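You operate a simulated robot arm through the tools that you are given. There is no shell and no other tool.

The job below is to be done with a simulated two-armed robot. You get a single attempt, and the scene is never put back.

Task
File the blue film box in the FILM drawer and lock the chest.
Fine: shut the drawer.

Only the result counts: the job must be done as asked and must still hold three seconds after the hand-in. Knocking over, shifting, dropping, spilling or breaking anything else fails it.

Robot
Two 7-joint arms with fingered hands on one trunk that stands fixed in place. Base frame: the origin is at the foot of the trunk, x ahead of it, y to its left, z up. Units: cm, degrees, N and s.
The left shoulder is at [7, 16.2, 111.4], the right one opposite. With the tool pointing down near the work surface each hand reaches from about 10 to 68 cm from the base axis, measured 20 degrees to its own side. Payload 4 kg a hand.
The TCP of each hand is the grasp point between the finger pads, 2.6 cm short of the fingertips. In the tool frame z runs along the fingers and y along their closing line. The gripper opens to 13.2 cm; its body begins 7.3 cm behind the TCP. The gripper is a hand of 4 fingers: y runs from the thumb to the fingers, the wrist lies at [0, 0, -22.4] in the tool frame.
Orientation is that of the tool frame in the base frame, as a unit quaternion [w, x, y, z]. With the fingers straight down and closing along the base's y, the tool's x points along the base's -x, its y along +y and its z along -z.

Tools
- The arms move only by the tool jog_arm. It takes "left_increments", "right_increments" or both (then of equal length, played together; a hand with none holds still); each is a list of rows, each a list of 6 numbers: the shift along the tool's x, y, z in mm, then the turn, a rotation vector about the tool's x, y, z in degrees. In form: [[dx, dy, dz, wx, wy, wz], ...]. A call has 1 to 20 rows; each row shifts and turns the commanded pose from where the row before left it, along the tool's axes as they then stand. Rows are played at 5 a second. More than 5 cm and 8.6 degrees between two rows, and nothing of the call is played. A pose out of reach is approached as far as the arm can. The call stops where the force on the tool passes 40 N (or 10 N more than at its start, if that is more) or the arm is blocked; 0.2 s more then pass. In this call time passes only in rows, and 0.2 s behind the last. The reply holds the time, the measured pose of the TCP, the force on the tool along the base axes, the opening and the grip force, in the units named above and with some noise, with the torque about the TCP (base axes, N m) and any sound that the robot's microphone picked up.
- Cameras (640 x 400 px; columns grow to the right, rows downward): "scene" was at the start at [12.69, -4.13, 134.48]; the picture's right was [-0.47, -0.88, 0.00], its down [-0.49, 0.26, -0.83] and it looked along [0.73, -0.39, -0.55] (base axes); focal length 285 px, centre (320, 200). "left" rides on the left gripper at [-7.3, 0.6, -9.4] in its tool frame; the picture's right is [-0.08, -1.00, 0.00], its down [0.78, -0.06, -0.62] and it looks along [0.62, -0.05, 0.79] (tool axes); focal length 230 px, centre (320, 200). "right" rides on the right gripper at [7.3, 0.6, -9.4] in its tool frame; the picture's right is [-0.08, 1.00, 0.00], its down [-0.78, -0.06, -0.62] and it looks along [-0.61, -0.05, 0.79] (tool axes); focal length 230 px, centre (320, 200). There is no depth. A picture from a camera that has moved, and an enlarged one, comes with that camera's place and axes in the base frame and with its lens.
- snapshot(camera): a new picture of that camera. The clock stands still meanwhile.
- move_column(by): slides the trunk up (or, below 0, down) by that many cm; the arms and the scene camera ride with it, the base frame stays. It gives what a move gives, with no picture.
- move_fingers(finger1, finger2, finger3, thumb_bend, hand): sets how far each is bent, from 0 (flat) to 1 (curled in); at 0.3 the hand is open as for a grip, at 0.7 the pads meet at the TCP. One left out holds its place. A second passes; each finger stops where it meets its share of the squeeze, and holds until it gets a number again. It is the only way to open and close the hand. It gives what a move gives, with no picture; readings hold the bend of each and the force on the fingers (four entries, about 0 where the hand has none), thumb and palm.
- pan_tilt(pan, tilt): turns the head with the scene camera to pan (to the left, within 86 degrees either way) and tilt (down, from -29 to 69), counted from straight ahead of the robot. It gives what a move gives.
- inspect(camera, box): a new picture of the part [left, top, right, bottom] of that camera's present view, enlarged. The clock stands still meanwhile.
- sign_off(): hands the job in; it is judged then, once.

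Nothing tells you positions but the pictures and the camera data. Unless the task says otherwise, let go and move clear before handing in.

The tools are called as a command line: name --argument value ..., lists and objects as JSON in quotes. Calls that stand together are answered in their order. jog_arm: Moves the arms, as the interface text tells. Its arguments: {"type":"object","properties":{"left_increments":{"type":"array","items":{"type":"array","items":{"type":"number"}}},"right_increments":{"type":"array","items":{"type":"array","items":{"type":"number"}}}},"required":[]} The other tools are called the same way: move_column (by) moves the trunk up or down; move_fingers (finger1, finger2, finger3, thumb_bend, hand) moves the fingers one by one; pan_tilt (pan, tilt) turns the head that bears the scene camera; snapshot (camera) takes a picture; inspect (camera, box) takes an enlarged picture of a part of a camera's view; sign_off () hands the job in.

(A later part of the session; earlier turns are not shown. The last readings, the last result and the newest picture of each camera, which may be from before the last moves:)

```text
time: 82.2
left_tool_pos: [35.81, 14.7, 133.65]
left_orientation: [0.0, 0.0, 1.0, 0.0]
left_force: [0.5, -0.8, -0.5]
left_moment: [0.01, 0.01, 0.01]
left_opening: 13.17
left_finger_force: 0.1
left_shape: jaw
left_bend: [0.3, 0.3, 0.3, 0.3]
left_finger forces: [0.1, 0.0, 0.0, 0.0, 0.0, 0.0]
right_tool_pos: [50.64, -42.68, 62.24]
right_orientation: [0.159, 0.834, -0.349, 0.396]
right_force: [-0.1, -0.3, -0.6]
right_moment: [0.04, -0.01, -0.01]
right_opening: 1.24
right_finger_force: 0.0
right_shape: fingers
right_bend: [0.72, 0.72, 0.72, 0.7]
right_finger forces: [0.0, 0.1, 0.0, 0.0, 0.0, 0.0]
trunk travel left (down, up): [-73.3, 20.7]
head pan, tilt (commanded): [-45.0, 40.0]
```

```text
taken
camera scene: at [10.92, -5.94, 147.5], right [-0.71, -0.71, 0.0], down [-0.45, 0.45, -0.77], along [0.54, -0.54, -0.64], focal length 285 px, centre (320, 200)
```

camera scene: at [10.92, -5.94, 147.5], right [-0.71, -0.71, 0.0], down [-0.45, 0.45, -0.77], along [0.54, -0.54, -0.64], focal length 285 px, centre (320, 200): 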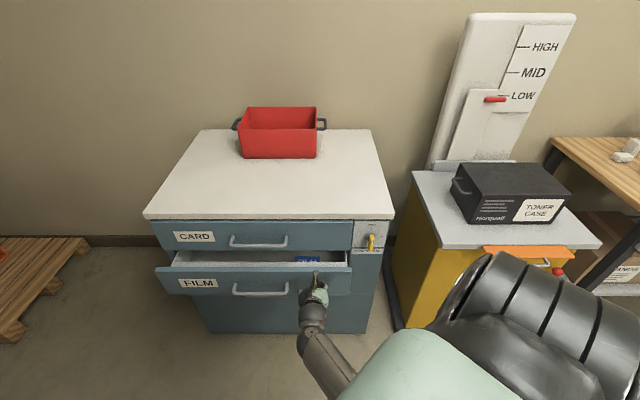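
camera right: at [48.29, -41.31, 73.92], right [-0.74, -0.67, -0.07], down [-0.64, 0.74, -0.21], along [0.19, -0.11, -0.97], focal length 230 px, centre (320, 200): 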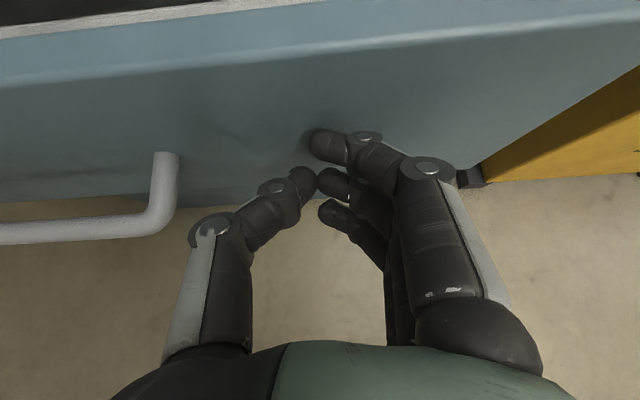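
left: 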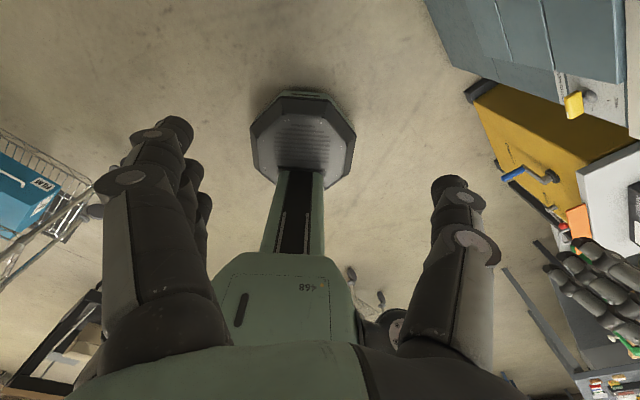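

The drawer is sliding shut smoothly. I'll push the rest of the way, slower near the end.

jog_arm --right_increments '[[6.4, 0, 7.7, 0, 0, 0], [6.4, 0, 7.7, 0, 0, 0], [6.4, 0, 7.7, 0, 0, 0], [6.4, 0, 7.7, 0, 0, 0], [6.4, 0, 7.7, 0, 0, 0], [6.4, 0, 7.7, 0, 0, 0], [6.4, 0, 7.7, 0, 0, 0], [3.2, 0, 3.9, 0, 0, 0], [3.2, 0, 3.9, 0, 0, 0]]'

snapshot --camera "scene"

snapshot --camera "right"

```text
time: 84.2
left_tool_pos: [35.75, 14.56, 133.74]
left_orientation: [0.0, 0.0, 1.0, -0.001]
left_force: [0.1, -0.6, 0.5]
left_moment: [0.0, 0.01, 0.03]
left_opening: 13.19
left_finger_force: 0.0
left_shape: jaw
left_bend: [0.3, 0.3, 0.3, 0.3]
left_finger forces: [0.0, 0.0, 0.0, 0.0, 0.0, 0.1]
right_tool_pos: [56.24, -48.22, 62.39]
right_orientation: [0.159, 0.834, -0.35, 0.395]
right_force: [-0.8, 2.2, 1.2]
right_moment: [-0.03, -0.01, -0.01]
right_opening: 1.18
right_finger_force: 1.2
right_shape: fingers
right_bend: [0.73, 0.72, 0.72, 0.7]
right_finger forces: [1.8, 0.0, 0.0, 0.0, 0.0, 0.0]
trunk travel left (down, up): [-73.3, 20.7]
head pan, tilt (commanded): [-45.0, 40.0]
```

```text
taken
camera scene: at [10.88, -5.92, 147.5], right [-0.71, -0.71, 0.0], down [-0.45, 0.45, -0.77], along [0.54, -0.54, -0.64], focal length 285 px, centre (320, 200)
```

scene: 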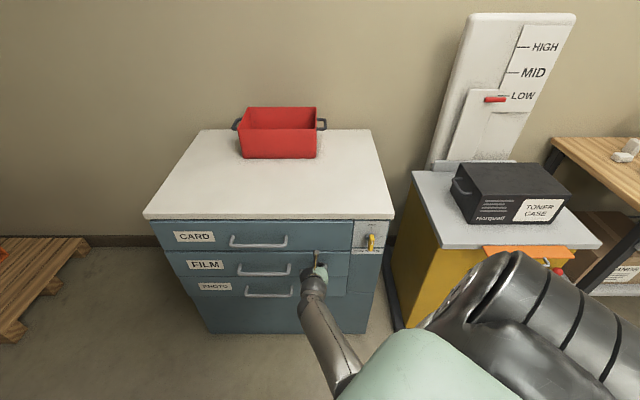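

```text
taken
camera right: at [53.86, -46.98, 73.93], right [-0.74, -0.67, -0.07], down [-0.64, 0.74, -0.21], along [0.19, -0.11, -0.97], focal length 230 px, centre (320, 200)
```

right: 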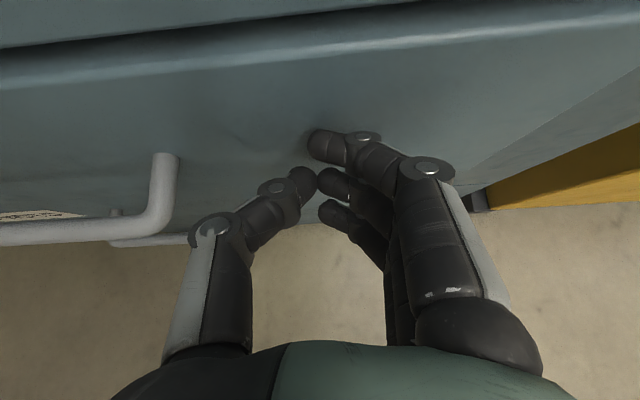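

The drawer looks almost closed. I'll press on in small steps until it meets the stop.

jog_arm --right_increments '[[1.9, 0, 2.3, 0, 0, 0], [1.9, 0, 2.3, 0, 0, 0], [1.9, 0, 2.3, 0, 0, 0]]'

inspect --camera "scene" --box '[140, 200, 400, 350]'

snapshot --camera "right"

```text
time: 85.0
left_tool_pos: [35.58, 14.7, 133.66]
left_orientation: [0.002, 0.001, 1.0, -0.001]
left_force: [-0.8, 0.4, -0.6]
left_moment: [0.04, -0.02, -0.04]
left_opening: 13.19
left_finger_force: 0.0
left_shape: jaw
left_bend: [0.3, 0.3, 0.3, 0.3]
left_finger forces: [0.1, 0.0, 0.2, 0.0, 0.1, 0.0]
right_tool_pos: [56.55, -48.94, 62.1]
right_orientation: [0.158, 0.836, -0.351, 0.392]
right_force: [-15.8, 9.7, -0.9]
right_moment: [-0.07, -0.12, -0.11]
right_opening: 1.13
right_finger_force: 8.9
right_shape: fingers
right_bend: [0.74, 0.72, 0.72, 0.7]
right_finger forces: [17.6, 0.0, 0.1, 0.0, 0.0, 0.0]
trunk travel left (down, up): [-73.3, 20.7]
head pan, tilt (commanded): [-45.0, 40.0]
```

```text
2.46 times, centred on (270, 275) of scene
camera zoom: at [10.68, -5.82, 147.52], right [-0.71, -0.71, 0.0], down [-0.45, 0.45, -0.77], along [0.54, -0.54, -0.64], focal length 701 px, centre (443, 15)
```

zoom: 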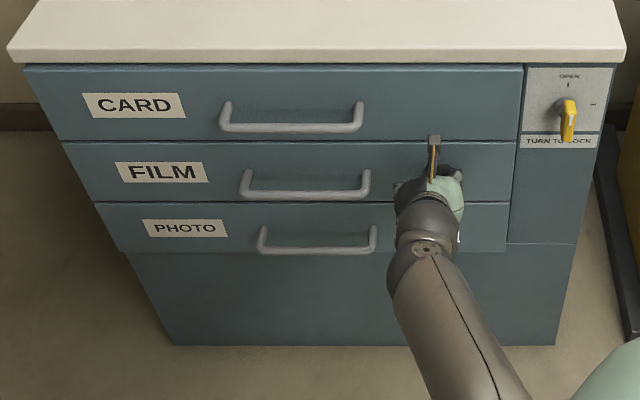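

```text
taken
camera right: at [54.27, -47.55, 73.76], right [-0.74, -0.67, -0.07], down [-0.64, 0.74, -0.21], along [0.19, -0.11, -0.98], focal length 230 px, centre (320, 200)
```

right: 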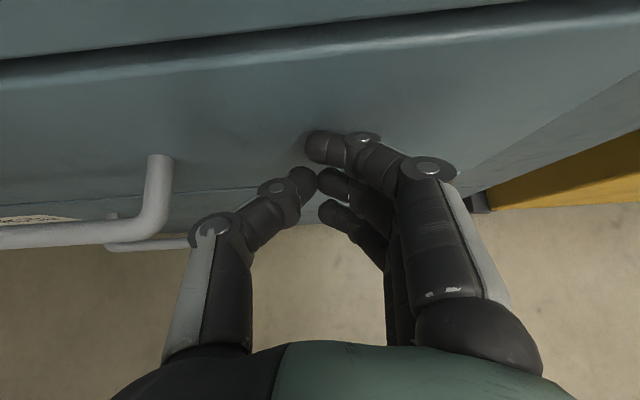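

The drawer has met its stop, and the FILM front is flush with its neighbours. I'll back off, make a single pointing finger and move to the left of the lever to turn it to locked.

jog_arm --right_increments '[[-21.3, 0, -25.7, 0, 0, 0], [-21.3, 0, -25.7, 0, 0, 0], [-21.3, 0, -25.7, 0, 0, 0]]'

move_fingers --hand "right" --finger1 0.72 --finger2 1.0 --finger3 1.0 --thumb_bend 0.35

jog_arm --right_increments '[[23.1, 31, -19.2, 0, 0, 0], [23.1, 31, -19.2, 0, 0, 0], [23.1, 31, -19.2, 0, 0, 0], [23.1, 31, -19.2, 0, 0, 0], [0, 0, 0, 0, 0, 0]]'

snapshot --camera "right"

snapshot --camera "scene"

```text
time: 85.9
left_tool_pos: [35.7, 14.65, 133.6]
left_orientation: [0.0, 0.0, 1.0, -0.001]
left_force: [0.2, 0.0, 0.0]
left_moment: [-0.05, -0.01, -0.02]
left_opening: 13.19
left_finger_force: 0.1
left_shape: jaw
left_bend: [0.3, 0.3, 0.3, 0.3]
left_finger forces: [0.0, 0.1, 0.1, 0.0, 0.0, 0.0]
right_tool_pos: [50.67, -52.46, 66.91]
right_orientation: [0.227, 0.813, -0.324, 0.427]
right_force: [0.7, 0.0, -0.1]
right_moment: [-0.01, 0.05, 0.04]
right_opening: 1.22
right_finger_force: 0.0
right_shape: fingers
right_bend: [0.72, 0.72, 0.72, 0.7]
right_finger forces: [0.1, 0.0, 0.0, 0.0, 0.1, 0.1]
trunk travel left (down, up): [-73.3, 20.7]
head pan, tilt (commanded): [-45.0, 40.0]
stopped in row 3 (right hand): the arm was blocked; the commanded pose is now the measured one
```

```text
time: 86.9
left_tool_pos: [35.72, 14.65, 133.64]
left_orientation: [0.001, 0.0, 1.0, -0.001]
left_force: [-0.1, -0.6, 0.3]
left_moment: [0.03, -0.01, 0.01]
left_opening: 13.2
left_finger_force: 0.1
left_shape: jaw
left_bend: [0.3, 0.3, 0.3, 0.3]
left_finger forces: [0.1, 0.1, 0.1, 0.1, 0.0, 0.0]
right_tool_pos: [50.69, -52.35, 66.82]
right_orientation: [0.227, 0.812, -0.325, 0.428]
right_force: [0.5, 0.3, 1.2]
right_moment: [0.01, -0.01, -0.01]
right_opening: 6.0
right_finger_force: 0.0
right_shape: fingers
right_bend: [0.72, 1.0, 1.0, 0.35]
right_finger forces: [0.1, 0.0, 0.1, 0.0, 0.1, 0.0]
trunk travel left (down, up): [-73.3, 20.7]
head pan, tilt (commanded): [-45.0, 40.0]
```

```text
time: 88.3
left_tool_pos: [35.69, 14.66, 133.68]
left_orientation: [0.0, 0.0, 1.0, -0.001]
left_force: [0.1, 0.4, 0.3]
left_moment: [0.01, -0.01, 0.01]
left_opening: 13.19
left_finger_force: 0.0
left_shape: jaw
left_bend: [0.3, 0.3, 0.3, 0.3]
left_finger forces: [0.0, 0.1, 0.0, 0.0, 0.0, 0.0]
right_tool_pos: [42.01, -61.71, 82.85]
right_orientation: [0.249, 0.801, -0.313, 0.444]
right_force: [0.7, 0.6, 0.7]
right_moment: [-0.02, 0.01, 0.02]
right_opening: 6.0
right_finger_force: 0.0
right_shape: fingers
right_bend: [0.72, 1.0, 1.0, 0.35]
right_finger forces: [0.0, 0.0, 0.1, 0.0, 0.0, 0.1]
trunk travel left (down, up): [-73.3, 20.7]
head pan, tilt (commanded): [-45.0, 40.0]
stopped in row 5 (right hand): the arm was blocked; the commanded pose is now the measured one
```

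```text
taken
camera right: at [39.31, -57.71, 93.88], right [-0.75, -0.66, 0.05], down [-0.62, 0.68, -0.39], along [0.22, -0.33, -0.92], focal length 230 px, centre (320, 200)
```

right: 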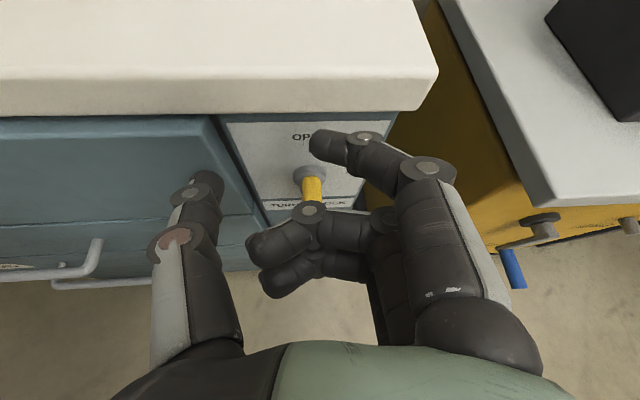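

```text
taken
camera scene: at [10.86, -5.94, 147.5], right [-0.71, -0.71, 0.0], down [-0.45, 0.45, -0.77], along [0.54, -0.54, -0.64], focal length 285 px, centre (320, 200)
```

scene: 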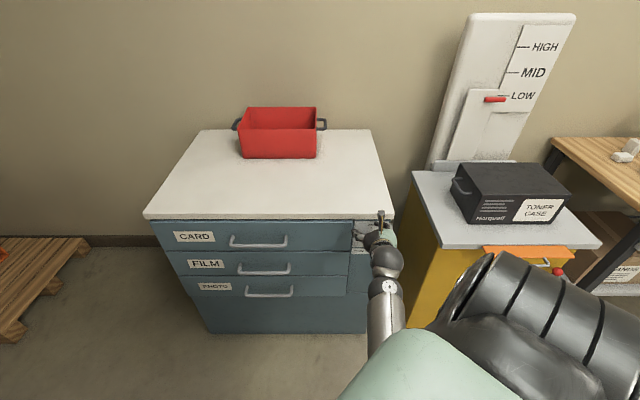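

The retreat stopped early, most likely from the elbow meeting my own torso, but nothing else moved. The hand is now just above the lever. I'll shift left and straighten finger 1 into a poker to push the lever's top to the right.

jog_arm --right_increments '[[1.8, -33.6, -5.2, 0, 0, 0], [1.8, -33.6, -5.2, 0, 0, 0], [1.8, -33.6, -5.2, 0, 0, 0]]'

move_fingers --hand "right" --finger1 0.36

snapshot --camera "right"

inspect --camera "scene" --box '[240, 180, 440, 340]'

```text
time: 89.1
left_tool_pos: [35.46, 14.82, 133.65]
left_orientation: [0.002, 0.0, 1.0, -0.002]
left_force: [0.3, -0.2, -0.7]
left_moment: [0.01, 0.02, 0.03]
left_opening: 13.19
left_finger_force: 0.1
left_shape: jaw
left_bend: [0.3, 0.3, 0.3, 0.3]
left_finger forces: [0.0, 0.0, 0.1, 0.1, 0.0, 0.1]
right_tool_pos: [45.82, -61.37, 87.28]
right_orientation: [0.319, 0.785, -0.281, 0.451]
right_force: [-23.4, 14.3, 9.0]
right_moment: [0.56, -0.07, 1.79]
right_opening: 6.32
right_finger_force: 13.1
right_shape: fingers
right_bend: [0.72, 1.0, 1.0, 0.35]
right_finger forces: [0.1, 0.0, 0.0, 0.0, 26.1, 0.1]
trunk travel left (down, up): [-73.3, 20.7]
head pan, tilt (commanded): [-45.0, 40.0]
stopped in row 3 (right hand): the force on the tool passed its limit at 44 N (the readings are from after the stop); the commanded pose is now the measured one
```

```text
time: 90.1
left_tool_pos: [35.27, 14.86, 133.86]
left_orientation: [0.002, 0.0, 1.0, -0.002]
left_force: [-0.1, 0.1, 0.1]
left_moment: [0.0, 0.04, -0.01]
left_opening: 13.19
left_finger_force: 0.0
left_shape: jaw
left_bend: [0.3, 0.3, 0.3, 0.3]
left_finger forces: [0.0, 0.0, 0.0, 0.0, 0.1, 0.1]
right_tool_pos: [45.97, -61.15, 87.23]
right_orientation: [0.318, 0.786, -0.28, 0.45]
right_force: [-19.8, 11.8, 6.3]
right_moment: [0.51, 0.0, 1.39]
right_opening: 12.02
right_finger_force: 10.3
right_shape: fingers
right_bend: [0.36, 1.0, 1.0, 0.35]
right_finger forces: [0.0, 0.1, 0.0, 0.1, 21.9, 0.1]
trunk travel left (down, up): [-73.3, 20.7]
head pan, tilt (commanded): [-45.0, 40.0]
```

```text
taken
camera right: at [43.68, -55.57, 97.49], right [-0.76, -0.63, 0.18], down [-0.62, 0.62, -0.47], along [0.18, -0.47, -0.86], focal length 230 px, centre (320, 200)
```

right: 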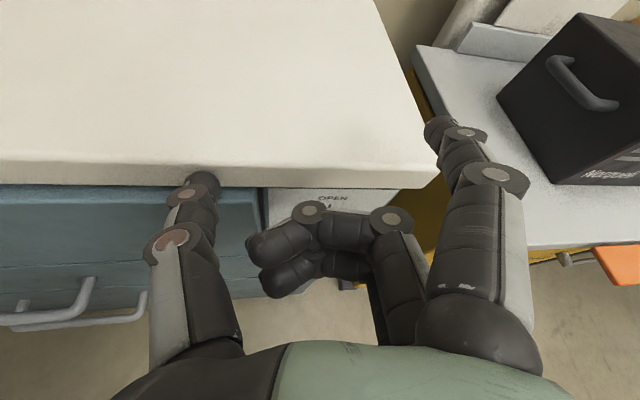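

```text
2.50 times, centred on (340, 260) of scene
camera zoom: at [10.45, -5.65, 147.55], right [-0.71, -0.71, 0.0], down [-0.45, 0.45, -0.77], along [0.54, -0.54, -0.64], focal length 712 px, centre (270, 50)
```

zoom: 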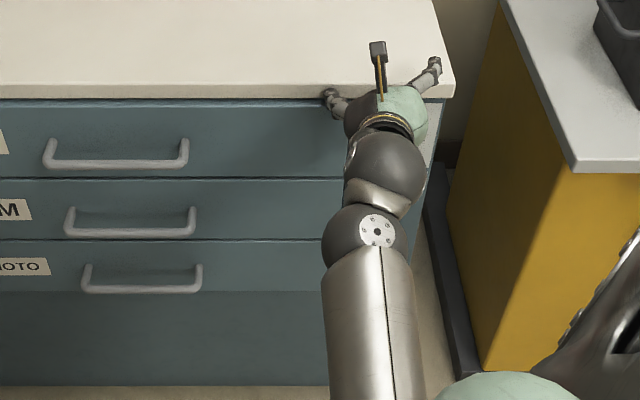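

The elbow-down posture is cramped against my torso, and the thumb is now pressing the tabletop edge. I'll ease the hand outward and up, then raise the trunk so the arm reaches the lock nearly straight.

jog_arm --right_increments '[[6.7, 2.8, -8.5, 0, 0, 0], [6.7, 2.8, -8.5, 0, 0, 0]]'

snapshot --camera "right"

```text
time: 90.7
left_tool_pos: [35.63, 14.55, 133.63]
left_orientation: [0.0, -0.001, 1.0, -0.001]
left_force: [0.1, 0.4, -0.5]
left_moment: [0.01, -0.01, -0.01]
left_opening: 13.2
left_finger_force: 0.0
left_shape: jaw
left_bend: [0.3, 0.3, 0.3, 0.3]
left_finger forces: [0.1, 0.0, 0.0, 0.0, 0.0, 0.0]
right_tool_pos: [45.3, -61.71, 89.96]
right_orientation: [0.328, 0.782, -0.274, 0.453]
right_force: [-1.3, -0.2, 0.2]
right_moment: [0.01, -0.01, 0.03]
right_opening: 11.89
right_finger_force: 0.1
right_shape: fingers
right_bend: [0.36, 1.0, 1.0, 0.35]
right_finger forces: [0.0, 0.1, 0.0, 0.1, 0.0, 0.1]
trunk travel left (down, up): [-73.3, 20.7]
head pan, tilt (commanded): [-45.0, 40.0]
```

```text
taken
camera right: at [43.1, -55.75, 100.13], right [-0.76, -0.62, 0.2], down [-0.63, 0.61, -0.48], along [0.18, -0.49, -0.85], focal length 230 px, centre (320, 200)
```

right: 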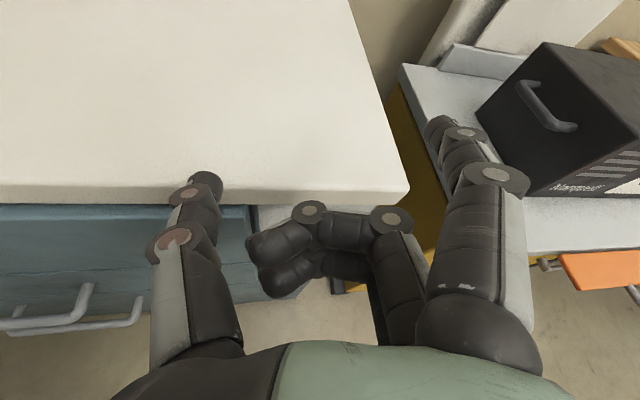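

The contact is relieved and the forces are near zero. Raising the trunk now.

move_column --by 14

pan_tilt --pan -45 --tilt 48

snapshot --camera "scene"

snapshot --camera "right"

```text
time: 92.4
left_tool_pos: [35.76, 14.66, 147.69]
left_orientation: [0.0, 0.0, 1.0, -0.001]
left_force: [0.0, 0.2, 0.5]
left_moment: [-0.02, -0.01, 0.06]
left_opening: 13.16
left_finger_force: 0.0
left_shape: jaw
left_bend: [0.3, 0.3, 0.3, 0.3]
left_finger forces: [0.0, 0.1, 0.1, 0.1, 0.0, 0.1]
right_tool_pos: [45.4, -61.64, 103.82]
right_orientation: [0.328, 0.782, -0.275, 0.453]
right_force: [0.4, 0.3, -0.6]
right_moment: [0.01, -0.01, 0.0]
right_opening: 11.88
right_finger_force: 0.1
right_shape: fingers
right_bend: [0.36, 1.0, 1.0, 0.35]
right_finger forces: [0.0, 0.0, 0.0, 0.0, 0.1, 0.0]
trunk travel left (down, up): [-87.3, 6.7]
head pan, tilt (commanded): [-45.0, 40.0]
```

```text
time: 93.1
left_tool_pos: [35.85, 14.81, 147.62]
left_orientation: [0.0, -0.001, 1.0, -0.001]
left_force: [0.0, -0.2, -0.4]
left_moment: [0.0, 0.02, 0.02]
left_opening: 13.18
left_finger_force: 0.0
left_shape: jaw
left_bend: [0.3, 0.3, 0.3, 0.3]
left_finger forces: [0.1, 0.0, 0.1, 0.0, 0.1, 0.1]
right_tool_pos: [45.38, -61.62, 104.02]
right_orientation: [0.328, 0.782, -0.275, 0.453]
right_force: [-0.6, 0.3, -0.1]
right_moment: [0.0, 0.0, 0.0]
right_opening: 11.89
right_finger_force: 0.1
right_shape: fingers
right_bend: [0.36, 1.0, 1.0, 0.35]
right_finger forces: [0.0, 0.0, 0.1, 0.0, 0.0, 0.0]
trunk travel left (down, up): [-87.3, 6.7]
head pan, tilt (commanded): [-45.0, 48.0]
```

```text
taken
camera scene: at [10.44, -5.5, 160.36], right [-0.71, -0.71, 0.0], down [-0.53, 0.53, -0.67], along [0.47, -0.47, -0.74], focal length 285 px, centre (320, 200)
```

scene: 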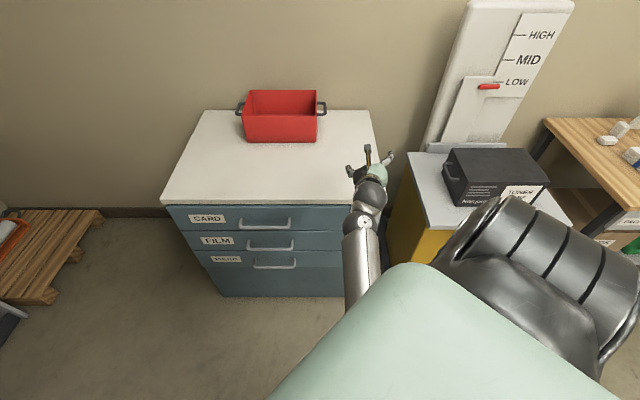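

```text
taken
camera right: at [43.2, -55.76, 114.11], right [-0.76, -0.62, 0.19], down [-0.62, 0.61, -0.48], along [0.18, -0.49, -0.85], focal length 230 px, centre (320, 200)
```

right: 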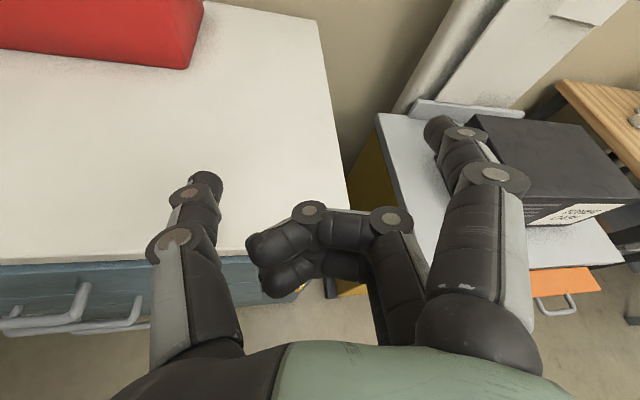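

The hand is well above the table now. I'll make small test moves outward to see how the arm behaves before descending to the lock.

jog_arm --right_increments '[[-8.1, 1.3, -18.2, 0, 0, 0], [-8.1, 1.3, -18.2, 0, 0, 0]]'

snapshot --camera "scene"

```text
time: 93.9
left_tool_pos: [35.73, 14.57, 147.67]
left_orientation: [0.0, 0.0, 1.0, 0.0]
left_force: [-0.5, 0.8, 0.0]
left_moment: [0.01, 0.04, 0.05]
left_opening: 13.19
left_finger_force: 0.1
left_shape: jaw
left_bend: [0.3, 0.3, 0.3, 0.3]
left_finger forces: [0.1, 0.0, 0.0, 0.0, 0.0, 0.0]
right_tool_pos: [43.14, -62.27, 108.36]
right_orientation: [0.365, 0.76, -0.256, 0.473]
right_force: [0.5, 0.0, -0.5]
right_moment: [0.01, 0.0, 0.0]
right_opening: 11.89
right_finger_force: 0.1
right_shape: fingers
right_bend: [0.36, 1.0, 1.0, 0.35]
right_finger forces: [0.1, 0.1, 0.0, 0.1, 0.0, 0.0]
trunk travel left (down, up): [-87.3, 6.7]
head pan, tilt (commanded): [-45.0, 48.0]
stopped in row 2 (right hand): the arm was blocked; the commanded pose is now the measured one
```

```text
taken
camera scene: at [10.48, -5.51, 160.35], right [-0.71, -0.71, 0.0], down [-0.53, 0.53, -0.67], along [0.47, -0.47, -0.74], focal length 285 px, centre (320, 200)
```

scene: 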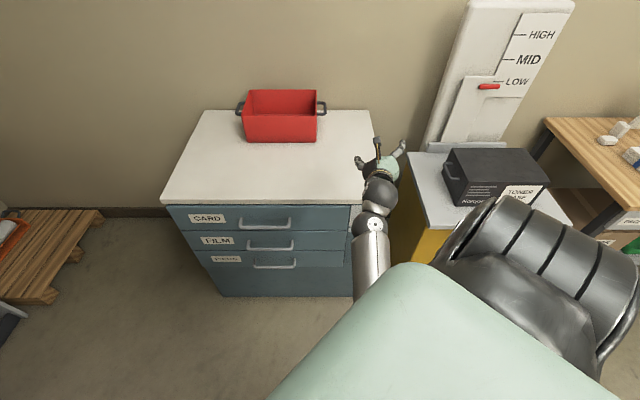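

The elbow is pinned against the torso. I'll check the left hand's camera, which looks back toward my body, to see where the right elbow is.

snapshot --camera "left"

snapshot --camera "right"

```text
taken
camera left: at [43.11, 15.19, 156.94], right [0.08, -1.0, 0.0], down [-0.79, -0.06, 0.62], along [-0.61, -0.05, -0.79], focal length 230 px, centre (320, 200)
```

left: 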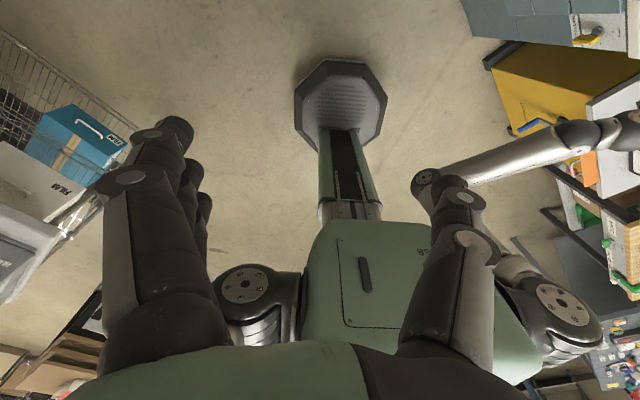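

```text
taken
camera right: at [40.64, -55.44, 117.92], right [-0.77, -0.6, 0.24], down [-0.61, 0.56, -0.55], along [0.19, -0.57, -0.8], focal length 230 px, centre (320, 200)
```

right: 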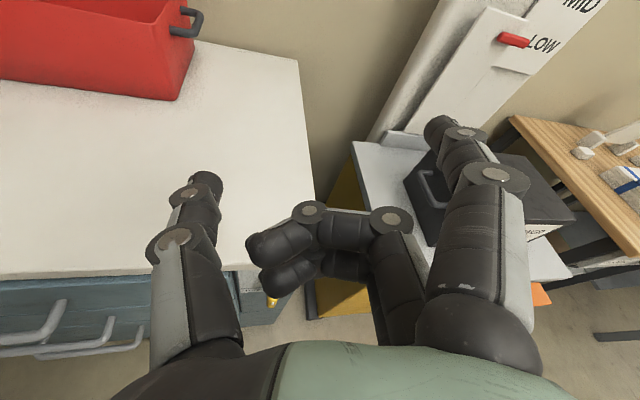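

From the left camera, the right elbow has swung inward in front of the trunk. I'll extend the hand up and forward to free it, then roll back toward the original orientation so the elbow can return to the outside.

jog_arm --right_increments '[[38.8, 11.8, -4, 0, 0, 0], [38.8, 11.8, -4, 0, 0, 0], [38.8, 11.8, -4, 0, 0, 0]]'

snapshot --camera "left"

snapshot --camera "scene"

```text
time: 94.7
left_tool_pos: [35.79, 14.64, 147.54]
left_orientation: [0.0, -0.001, 1.0, -0.001]
left_force: [0.0, 0.0, -0.2]
left_moment: [0.01, 0.01, 0.01]
left_opening: 13.21
left_finger_force: 0.0
left_shape: jaw
left_bend: [0.3, 0.3, 0.3, 0.3]
left_finger forces: [0.0, 0.0, 0.0, 0.0, 0.1, 0.0]
right_tool_pos: [44.65, -63.75, 120.15]
right_orientation: [0.363, 0.761, -0.257, 0.472]
right_force: [0.2, 0.3, 0.4]
right_moment: [-0.02, 0.02, -0.02]
right_opening: 11.9
right_finger_force: 0.0
right_shape: fingers
right_bend: [0.36, 1.0, 1.0, 0.35]
right_finger forces: [0.1, 0.1, 0.0, 0.0, 0.0, 0.0]
trunk travel left (down, up): [-87.3, 6.7]
head pan, tilt (commanded): [-45.0, 48.0]
```

```text
taken
camera left: at [43.17, 15.19, 156.91], right [0.08, -1.0, 0.0], down [-0.78, -0.06, 0.62], along [-0.62, -0.05, -0.79], focal length 230 px, centre (320, 200)
```

left: 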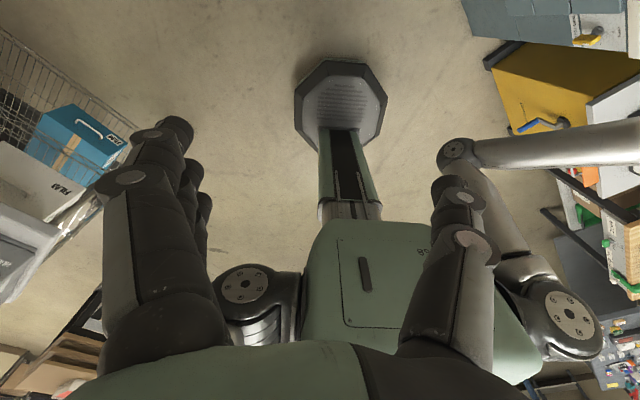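

```text
taken
camera scene: at [10.53, -5.51, 160.34], right [-0.71, -0.71, 0.0], down [-0.53, 0.53, -0.67], along [0.47, -0.47, -0.74], focal length 285 px, centre (320, 200)
```

scene: 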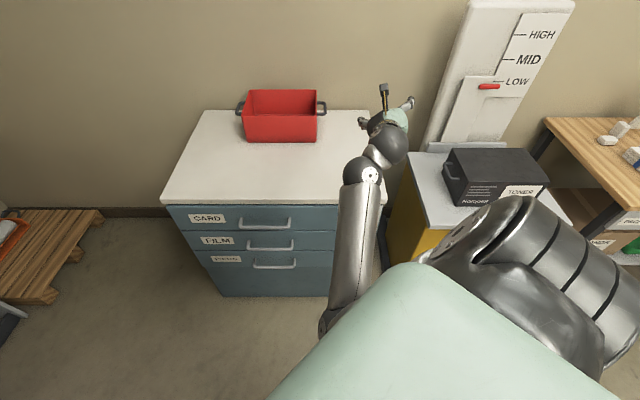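

The elbow moves freely when the arm extends. I'll yaw the tool leftward in steps, high above everything, so the arm has to come round to its elbow-out posture.

jog_arm --right_increments '[[9, 3, -3, 7.25, 2.5, -2.29], [9, 3, -3, 7.25, 2.5, -2.29], [9, 3, -3, 7.25, 2.5, -2.29], [0, 0, 0, 7.25, 2.5, -2.29]]'

snapshot --camera "left"

snapshot --camera "scene"

```text
time: 95.7
left_tool_pos: [35.52, 14.15, 147.79]
left_orientation: [0.002, 0.0, 1.0, 0.001]
left_force: [-0.9, -0.6, 0.1]
left_moment: [0.04, -0.01, 0.0]
left_opening: 13.21
left_finger_force: 0.0
left_shape: jaw
left_bend: [0.3, 0.3, 0.3, 0.3]
left_finger forces: [0.0, 0.1, 0.1, 0.0, 0.0, 0.1]
right_tool_pos: [44.9, -64.71, 123.85]
right_orientation: [0.259, 0.789, -0.081, 0.551]
right_force: [0.4, 0.2, 0.0]
right_moment: [-0.02, 0.0, 0.03]
right_opening: 11.89
right_finger_force: 0.0
right_shape: fingers
right_bend: [0.36, 1.0, 1.0, 0.35]
right_finger forces: [0.0, 0.1, 0.0, 0.1, 0.1, 0.2]
right hand out of reach, approached as far as the arm can: row 2, 3
trunk travel left (down, up): [-87.3, 6.7]
head pan, tilt (commanded): [-45.0, 48.0]
```

```text
taken
camera left: at [42.76, 14.78, 157.1], right [0.08, -1.0, 0.0], down [-0.79, -0.06, 0.61], along [-0.61, -0.05, -0.79], focal length 230 px, centre (320, 200)
```

left: 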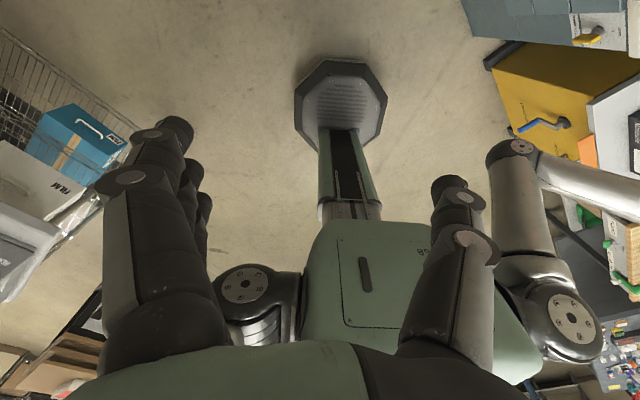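

```text
taken
camera scene: at [10.13, -5.93, 160.36], right [-0.71, -0.71, 0.0], down [-0.52, 0.53, -0.67], along [0.47, -0.47, -0.74], focal length 285 px, centre (320, 200)
```

scene: 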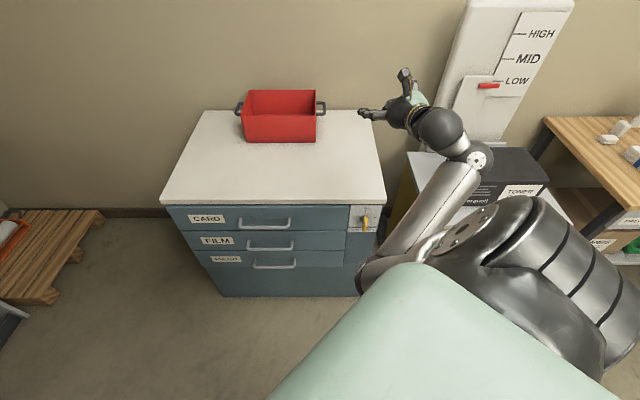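

The elbow is moving out to the right. Continuing the leftward yaw.

jog_arm --right_increments '[[0, 0, 0, 7.25, 2.5, -2.29], [0, 0, 0, 7.25, 2.5, -2.29], [0, 0, 0, 7.25, 2.5, -2.29], [0, 0, 0, 7.25, 2.5, -2.29]]'

snapshot --camera "left"

snapshot --camera "scene"

```text
time: 96.7
left_tool_pos: [35.81, 14.51, 147.65]
left_orientation: [0.0, 0.0, 1.0, -0.001]
left_force: [-0.6, 0.2, 0.0]
left_moment: [0.02, 0.0, -0.01]
left_opening: 13.19
left_finger_force: 0.0
left_shape: jaw
left_bend: [0.3, 0.3, 0.3, 0.3]
left_finger forces: [0.1, 0.0, 0.0, 0.1, 0.1, 0.0]
right_tool_pos: [45.21, -64.25, 123.81]
right_orientation: [0.102, 0.783, 0.146, 0.596]
right_force: [-0.3, -0.9, 0.1]
right_moment: [-0.03, -0.03, -0.03]
right_opening: 11.9
right_finger_force: 0.1
right_shape: fingers
right_bend: [0.36, 1.0, 1.0, 0.35]
right_finger forces: [0.1, 0.0, 0.0, 0.0, 0.1, 0.0]
trunk travel left (down, up): [-87.3, 6.7]
head pan, tilt (commanded): [-45.0, 48.0]
```

```text
taken
camera left: at [43.08, 15.17, 156.95], right [0.08, -1.0, 0.0], down [-0.79, -0.06, 0.62], along [-0.61, -0.05, -0.79], focal length 230 px, centre (320, 200)
```

left: 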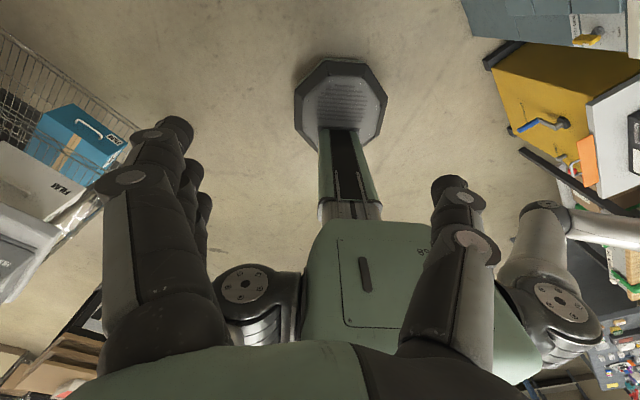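

```text
taken
camera scene: at [10.45, -5.54, 160.35], right [-0.71, -0.71, 0.0], down [-0.53, 0.53, -0.67], along [0.47, -0.47, -0.74], focal length 285 px, centre (320, 200)
```

scene: 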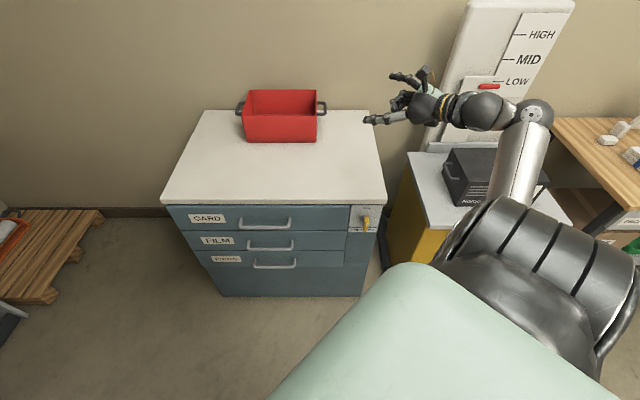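

The elbow is now out on the right. I'll curl finger 1 so only the thumb protrudes, and draw the hand back away from the chest while still high.

move_fingers --hand "right" --finger1 1.0 --finger2 1.0 --finger3 1.0 --thumb_bend 0.36

jog_arm --right_increments '[[-3.6, -18.9, -35.5, 0, 0, 0], [-3.6, -18.9, -35.5, 0, 0, 0], [-3.6, -18.9, -35.5, 0, 0, 0], [-3.6, -18.9, -35.5, 0, 0, 0]]'

snapshot --camera "left"

snapshot --camera "scene"

```text
time: 97.7
left_tool_pos: [35.76, 14.54, 147.72]
left_orientation: [0.0, 0.0, 1.0, -0.001]
left_force: [0.6, -0.5, 0.9]
left_moment: [0.01, 0.0, 0.0]
left_opening: 13.23
left_finger_force: 0.0
left_shape: jaw
left_bend: [0.3, 0.3, 0.3, 0.3]
left_finger forces: [0.0, 0.0, 0.1, 0.0, 0.0, 0.0]
right_tool_pos: [45.27, -64.28, 123.84]
right_orientation: [0.103, 0.783, 0.145, 0.596]
right_force: [-0.1, 0.6, -0.3]
right_moment: [0.01, 0.02, 0.01]
right_opening: 5.66
right_finger_force: 0.0
right_shape: fingers
right_bend: [1.0, 1.0, 1.0, 0.36]
right_finger forces: [0.0, 0.0, 0.1, 0.0, 0.0, 0.0]
trunk travel left (down, up): [-87.3, 6.7]
head pan, tilt (commanded): [-45.0, 48.0]
```

```text
time: 98.7
left_tool_pos: [35.51, 14.8, 147.67]
left_orientation: [0.001, 0.0, 1.0, -0.001]
left_force: [-0.4, -0.4, 0.4]
left_moment: [-0.01, 0.0, 0.02]
left_opening: 13.19
left_finger_force: 0.1
left_shape: jaw
left_bend: [0.3, 0.3, 0.3, 0.3]
left_finger forces: [0.0, 0.0, 0.0, 0.0, 0.0, 0.0]
right_tool_pos: [30.14, -57.8, 123.91]
right_orientation: [0.103, 0.783, 0.146, 0.596]
right_force: [-0.8, 0.7, -0.2]
right_moment: [0.0, 0.0, 0.0]
right_opening: 5.65
right_finger_force: 0.2
right_shape: fingers
right_bend: [1.0, 1.0, 1.0, 0.36]
right_finger forces: [0.0, 0.0, 0.1, 0.0, 0.0, 0.0]
trunk travel left (down, up): [-87.3, 6.7]
head pan, tilt (commanded): [-45.0, 48.0]
```

```text
taken
camera left: at [42.83, 15.35, 157.01], right [0.08, -1.0, 0.0], down [-0.79, -0.06, 0.62], along [-0.61, -0.05, -0.79], focal length 230 px, centre (320, 200)
```

left: 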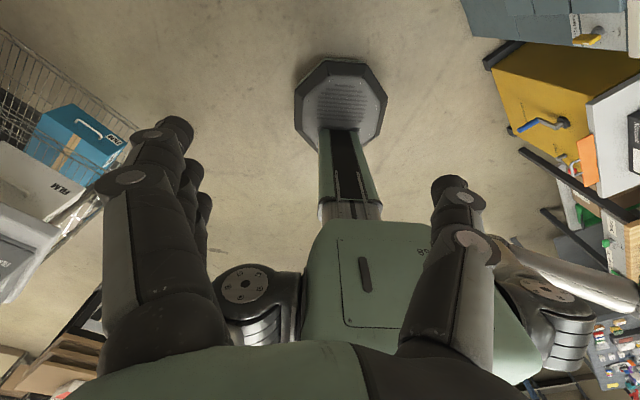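

```text
taken
camera scene: at [10.19, -5.36, 160.38], right [-0.71, -0.71, 0.0], down [-0.52, 0.52, -0.67], along [0.47, -0.47, -0.74], focal length 285 px, centre (320, 200)
```

scene: 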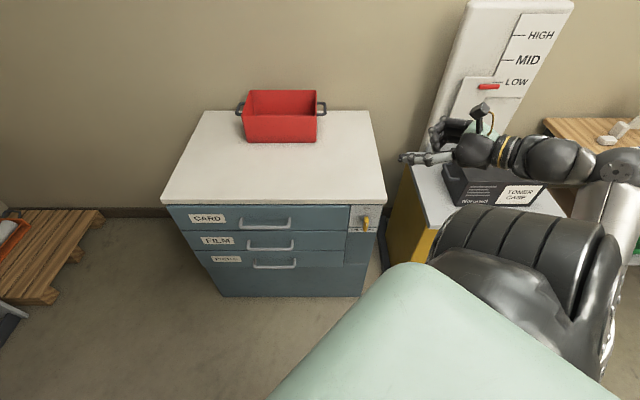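

The arm tracks well in this posture. I'll lower the trunk back to its original height, where the elbow-out reach to the lock worked before.

move_column --by -28

pan_tilt --pan -45 --tilt 40

snapshot --camera "scene"

snapshot --camera "right"

```text
time: 101.5
left_tool_pos: [35.85, 14.66, 119.62]
left_orientation: [0.001, 0.001, 1.0, -0.001]
left_force: [0.4, -0.7, -0.1]
left_moment: [0.0, -0.01, -0.02]
left_opening: 13.18
left_finger_force: 0.1
left_shape: jaw
left_bend: [0.3, 0.3, 0.3, 0.3]
left_finger forces: [0.0, 0.0, 0.0, 0.0, 0.0, 0.1]
right_tool_pos: [30.28, -57.98, 95.9]
right_orientation: [0.104, 0.783, 0.145, 0.596]
right_force: [0.8, 0.3, -0.1]
right_moment: [0.04, 0.03, 0.02]
right_opening: 5.66
right_finger_force: 0.0
right_shape: fingers
right_bend: [1.0, 1.0, 1.0, 0.36]
right_finger forces: [0.0, 0.0, 0.0, 0.1, 0.1, 0.0]
trunk travel left (down, up): [-59.3, 34.7]
head pan, tilt (commanded): [-45.0, 48.0]
```

```text
time: 102.2
left_tool_pos: [35.71, 14.67, 119.69]
left_orientation: [0.0, 0.0, 1.0, -0.001]
left_force: [-0.1, 0.3, -0.1]
left_moment: [0.0, 0.01, -0.01]
left_opening: 13.2
left_finger_force: 0.1
left_shape: jaw
left_bend: [0.3, 0.3, 0.3, 0.3]
left_finger forces: [0.1, 0.0, 0.0, 0.0, 0.0, 0.0]
right_tool_pos: [30.25, -57.91, 95.78]
right_orientation: [0.103, 0.783, 0.146, 0.596]
right_force: [0.2, 0.1, 1.4]
right_moment: [-0.01, -0.01, 0.01]
right_opening: 5.67
right_finger_force: 0.1
right_shape: fingers
right_bend: [1.0, 1.0, 1.0, 0.36]
right_finger forces: [0.0, 0.0, 0.0, 0.1, 0.1, 0.0]
trunk travel left (down, up): [-59.3, 34.7]
head pan, tilt (commanded): [-45.0, 40.0]
```

```text
taken
camera scene: at [10.86, -5.94, 133.5], right [-0.71, -0.71, 0.0], down [-0.45, 0.45, -0.77], along [0.54, -0.54, -0.64], focal length 285 px, centre (320, 200)
```

scene: 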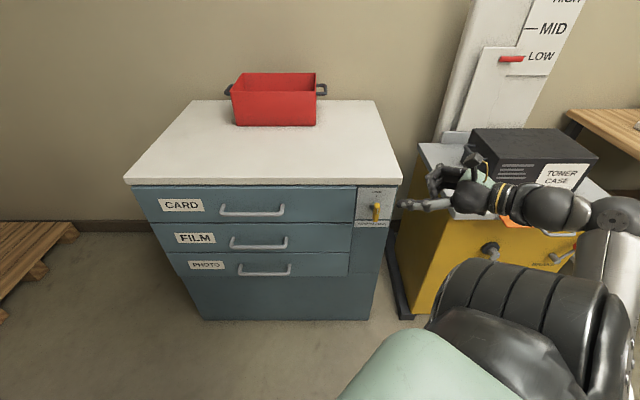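

```text
taken
camera right: at [23.18, -55.95, 105.19], right [0.09, -0.96, 0.26], down [-0.79, -0.23, -0.56], along [0.6, -0.16, -0.78], focal length 230 px, centre (320, 200)
```

right: 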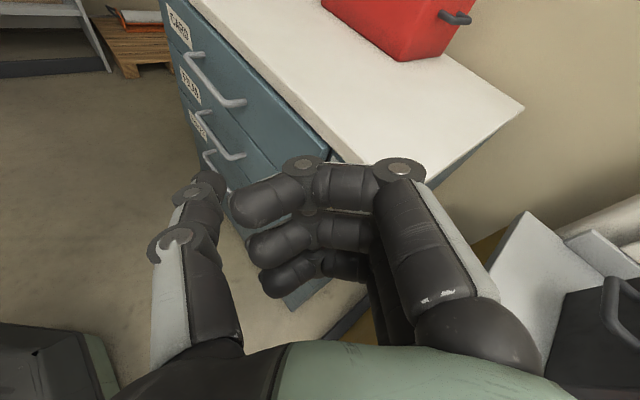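

The chest is undisturbed, the drawer is shut and the lever is still at OPEN. I'll level the hand and lower it beside the lock, well clear of the cabinet.

jog_arm --right_increments '[[0, 0, 0, 0, 0, 6.77], [0, 0, 0, 0, 0, 6.77], [0, 0, 0, 0, 0, 6.77], [-35.3, 0, 9.9, 0, 0, 0], [-35.3, 0, 9.9, 0, 0, 0], [-35.3, 0, 9.9, 0, 0, 0], [-35.3, 0, 9.9, 0, 0, 0], [-35.3, 0, 9.9, 0, 0, 0], [-35.3, 0, 9.9, 0, 0, 0]]'

snapshot --camera "scene"

snapshot --camera "right"

```text
time: 104.2
left_tool_pos: [35.72, 14.55, 119.81]
left_orientation: [0.0, 0.0, 1.0, -0.001]
left_force: [-0.1, -0.5, -0.4]
left_moment: [-0.01, 0.01, 0.01]
left_opening: 13.18
left_finger_force: 0.1
left_shape: jaw
left_bend: [0.3, 0.3, 0.3, 0.3]
left_finger forces: [0.0, 0.0, 0.0, 0.1, 0.0, 0.1]
right_tool_pos: [30.72, -57.7, 73.8]
right_orientation: [-0.004, 0.796, 0.005, 0.605]
right_force: [-0.7, 0.9, -0.1]
right_moment: [0.02, 0.02, -0.01]
right_opening: 5.68
right_finger_force: 0.2
right_shape: fingers
right_bend: [1.0, 1.0, 1.0, 0.36]
right_finger forces: [0.0, 0.0, 0.0, 0.0, 0.1, 0.1]
trunk travel left (down, up): [-59.3, 34.7]
head pan, tilt (commanded): [-45.0, 40.0]
```

```text
taken
camera scene: at [10.88, -6.01, 133.5], right [-0.71, -0.71, 0.0], down [-0.45, 0.46, -0.77], along [0.54, -0.54, -0.64], focal length 285 px, centre (320, 200)
```

scene: 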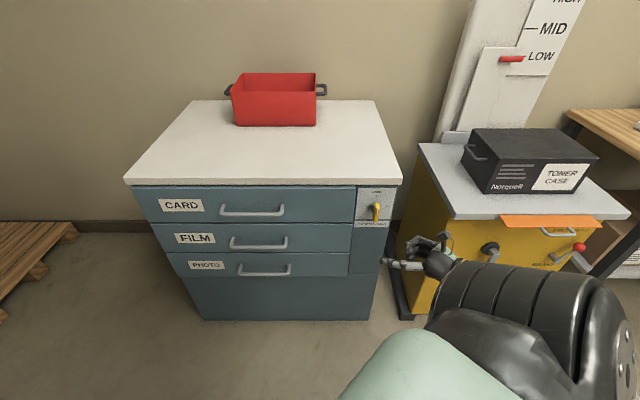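

```text
taken
camera right: at [23.58, -58.38, 83.36], right [-0.01, -1.0, -0.08], down [-0.81, 0.05, -0.59], along [0.59, 0.06, -0.8], focal length 230 px, centre (320, 200)
```

right: 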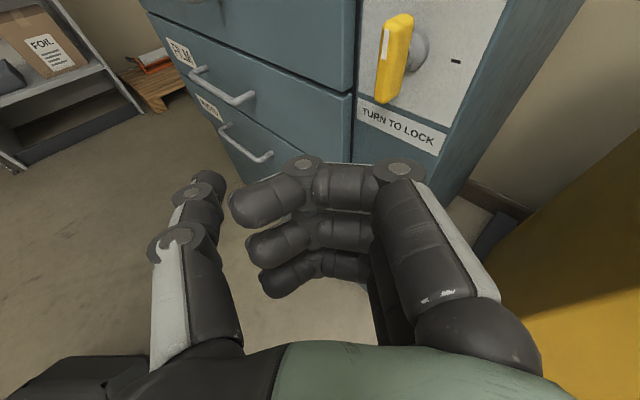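

I have a clear view of the lever. I'll pitch down and yaw the hand back to face the plate, as in the unlocking pose, watching that the elbow stays out.

jog_arm --right_increments '[[0, 0, 0, 0, -8, 0], [0, 0, 0, 0, -8, 0], [0, 0, 0, 0, -8, 0], [0, 0, 0, -5.75, 0, 4.82], [0, 0, 0, -5.75, 0, 4.82], [0, 0, 0, -5.75, 0, 4.82]]'

snapshot --camera "scene"

snapshot --camera "right"

```text
time: 105.6
left_tool_pos: [35.71, 14.63, 119.66]
left_orientation: [0.0, 0.0, 1.0, -0.001]
left_force: [0.2, 0.4, -0.1]
left_moment: [-0.02, -0.01, 0.01]
left_opening: 13.18
left_finger_force: 0.1
left_shape: jaw
left_bend: [0.3, 0.3, 0.3, 0.3]
left_finger forces: [0.0, 0.1, 0.1, 0.1, 0.0, 0.0]
right_tool_pos: [30.54, -57.82, 73.83]
right_orientation: [0.08, 0.888, -0.172, 0.419]
right_force: [0.6, -1.1, -0.6]
right_moment: [0.02, 0.01, 0.05]
right_opening: 5.66
right_finger_force: 0.0
right_shape: fingers
right_bend: [1.0, 1.0, 1.0, 0.36]
right_finger forces: [0.1, 0.1, 0.0, 0.0, 0.1, 0.0]
trunk travel left (down, up): [-59.3, 34.7]
head pan, tilt (commanded): [-45.0, 40.0]
```

```text
taken
camera scene: at [10.88, -5.88, 133.51], right [-0.71, -0.71, 0.0], down [-0.45, 0.45, -0.77], along [0.54, -0.54, -0.64], focal length 285 px, centre (320, 200)
```

scene: 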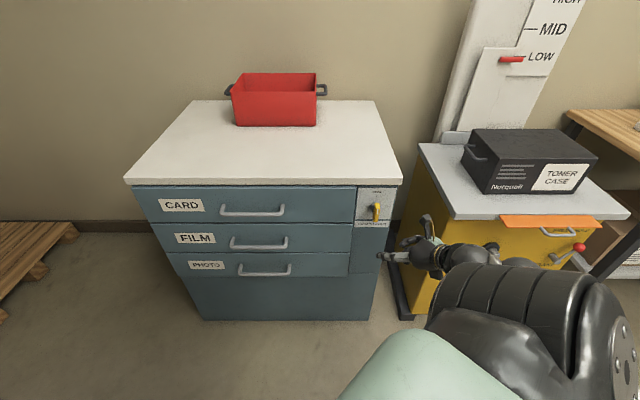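

```text
taken
camera right: at [27.82, -57.37, 85.51], right [-0.42, -0.91, -0.06], down [-0.88, 0.42, -0.21], along [0.22, -0.03, -0.98], focal length 230 px, centre (320, 200)
```

right: 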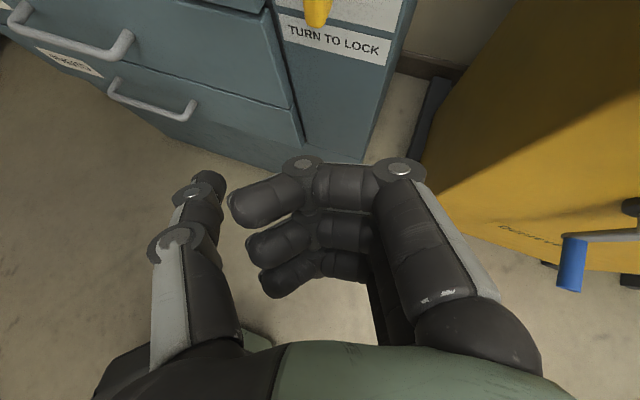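

It's tracking well. Three more yaw steps to face the plate squarely.

jog_arm --right_increments '[[0, 0, 0, -5.75, 0, 4.82], [0, 0, 0, -5.75, 0, 4.82], [0, 0, 0, -5.75, 0, 4.82]]'

snapshot --camera "scene"

snapshot --camera "right"

```text
time: 106.4
left_tool_pos: [35.77, 14.69, 119.49]
left_orientation: [0.001, 0.0, 1.0, -0.001]
left_force: [0.6, 0.0, -0.1]
left_moment: [-0.04, 0.02, 0.02]
left_opening: 13.19
left_finger_force: 0.0
left_shape: jaw
left_bend: [0.3, 0.3, 0.3, 0.3]
left_finger forces: [0.1, 0.0, 0.0, 0.0, 0.0, 0.1]
right_tool_pos: [30.48, -57.93, 73.8]
right_orientation: [0.158, 0.838, -0.343, 0.394]
right_force: [-0.4, 0.2, -0.4]
right_moment: [-0.02, -0.01, -0.03]
right_opening: 5.65
right_finger_force: 0.0
right_shape: fingers
right_bend: [1.0, 1.0, 1.0, 0.36]
right_finger forces: [0.1, 0.0, 0.0, 0.1, 0.1, 0.0]
trunk travel left (down, up): [-59.3, 34.7]
head pan, tilt (commanded): [-45.0, 40.0]
```

```text
taken
camera scene: at [10.94, -5.85, 133.5], right [-0.71, -0.71, 0.0], down [-0.46, 0.45, -0.77], along [0.54, -0.54, -0.64], focal length 285 px, centre (320, 200)
```

scene: 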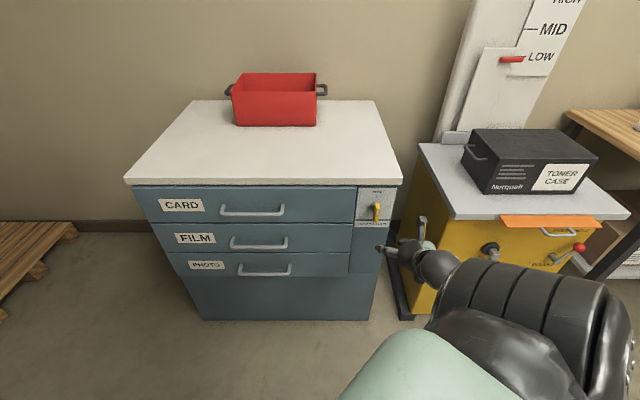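

```text
taken
camera right: at [28.14, -56.43, 85.47], right [-0.73, -0.68, -0.06], down [-0.65, 0.73, -0.21], along [0.19, -0.11, -0.98], focal length 230 px, centre (320, 200)
```

right: 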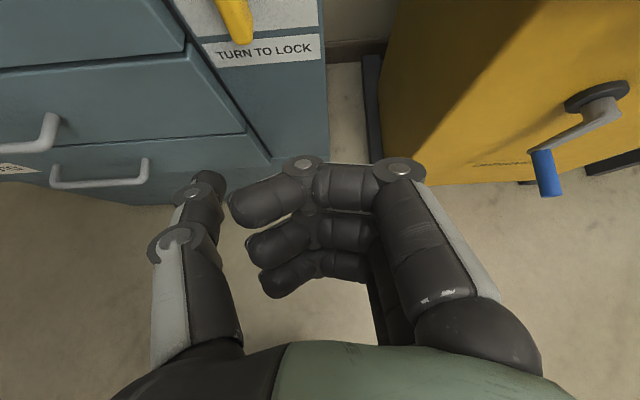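

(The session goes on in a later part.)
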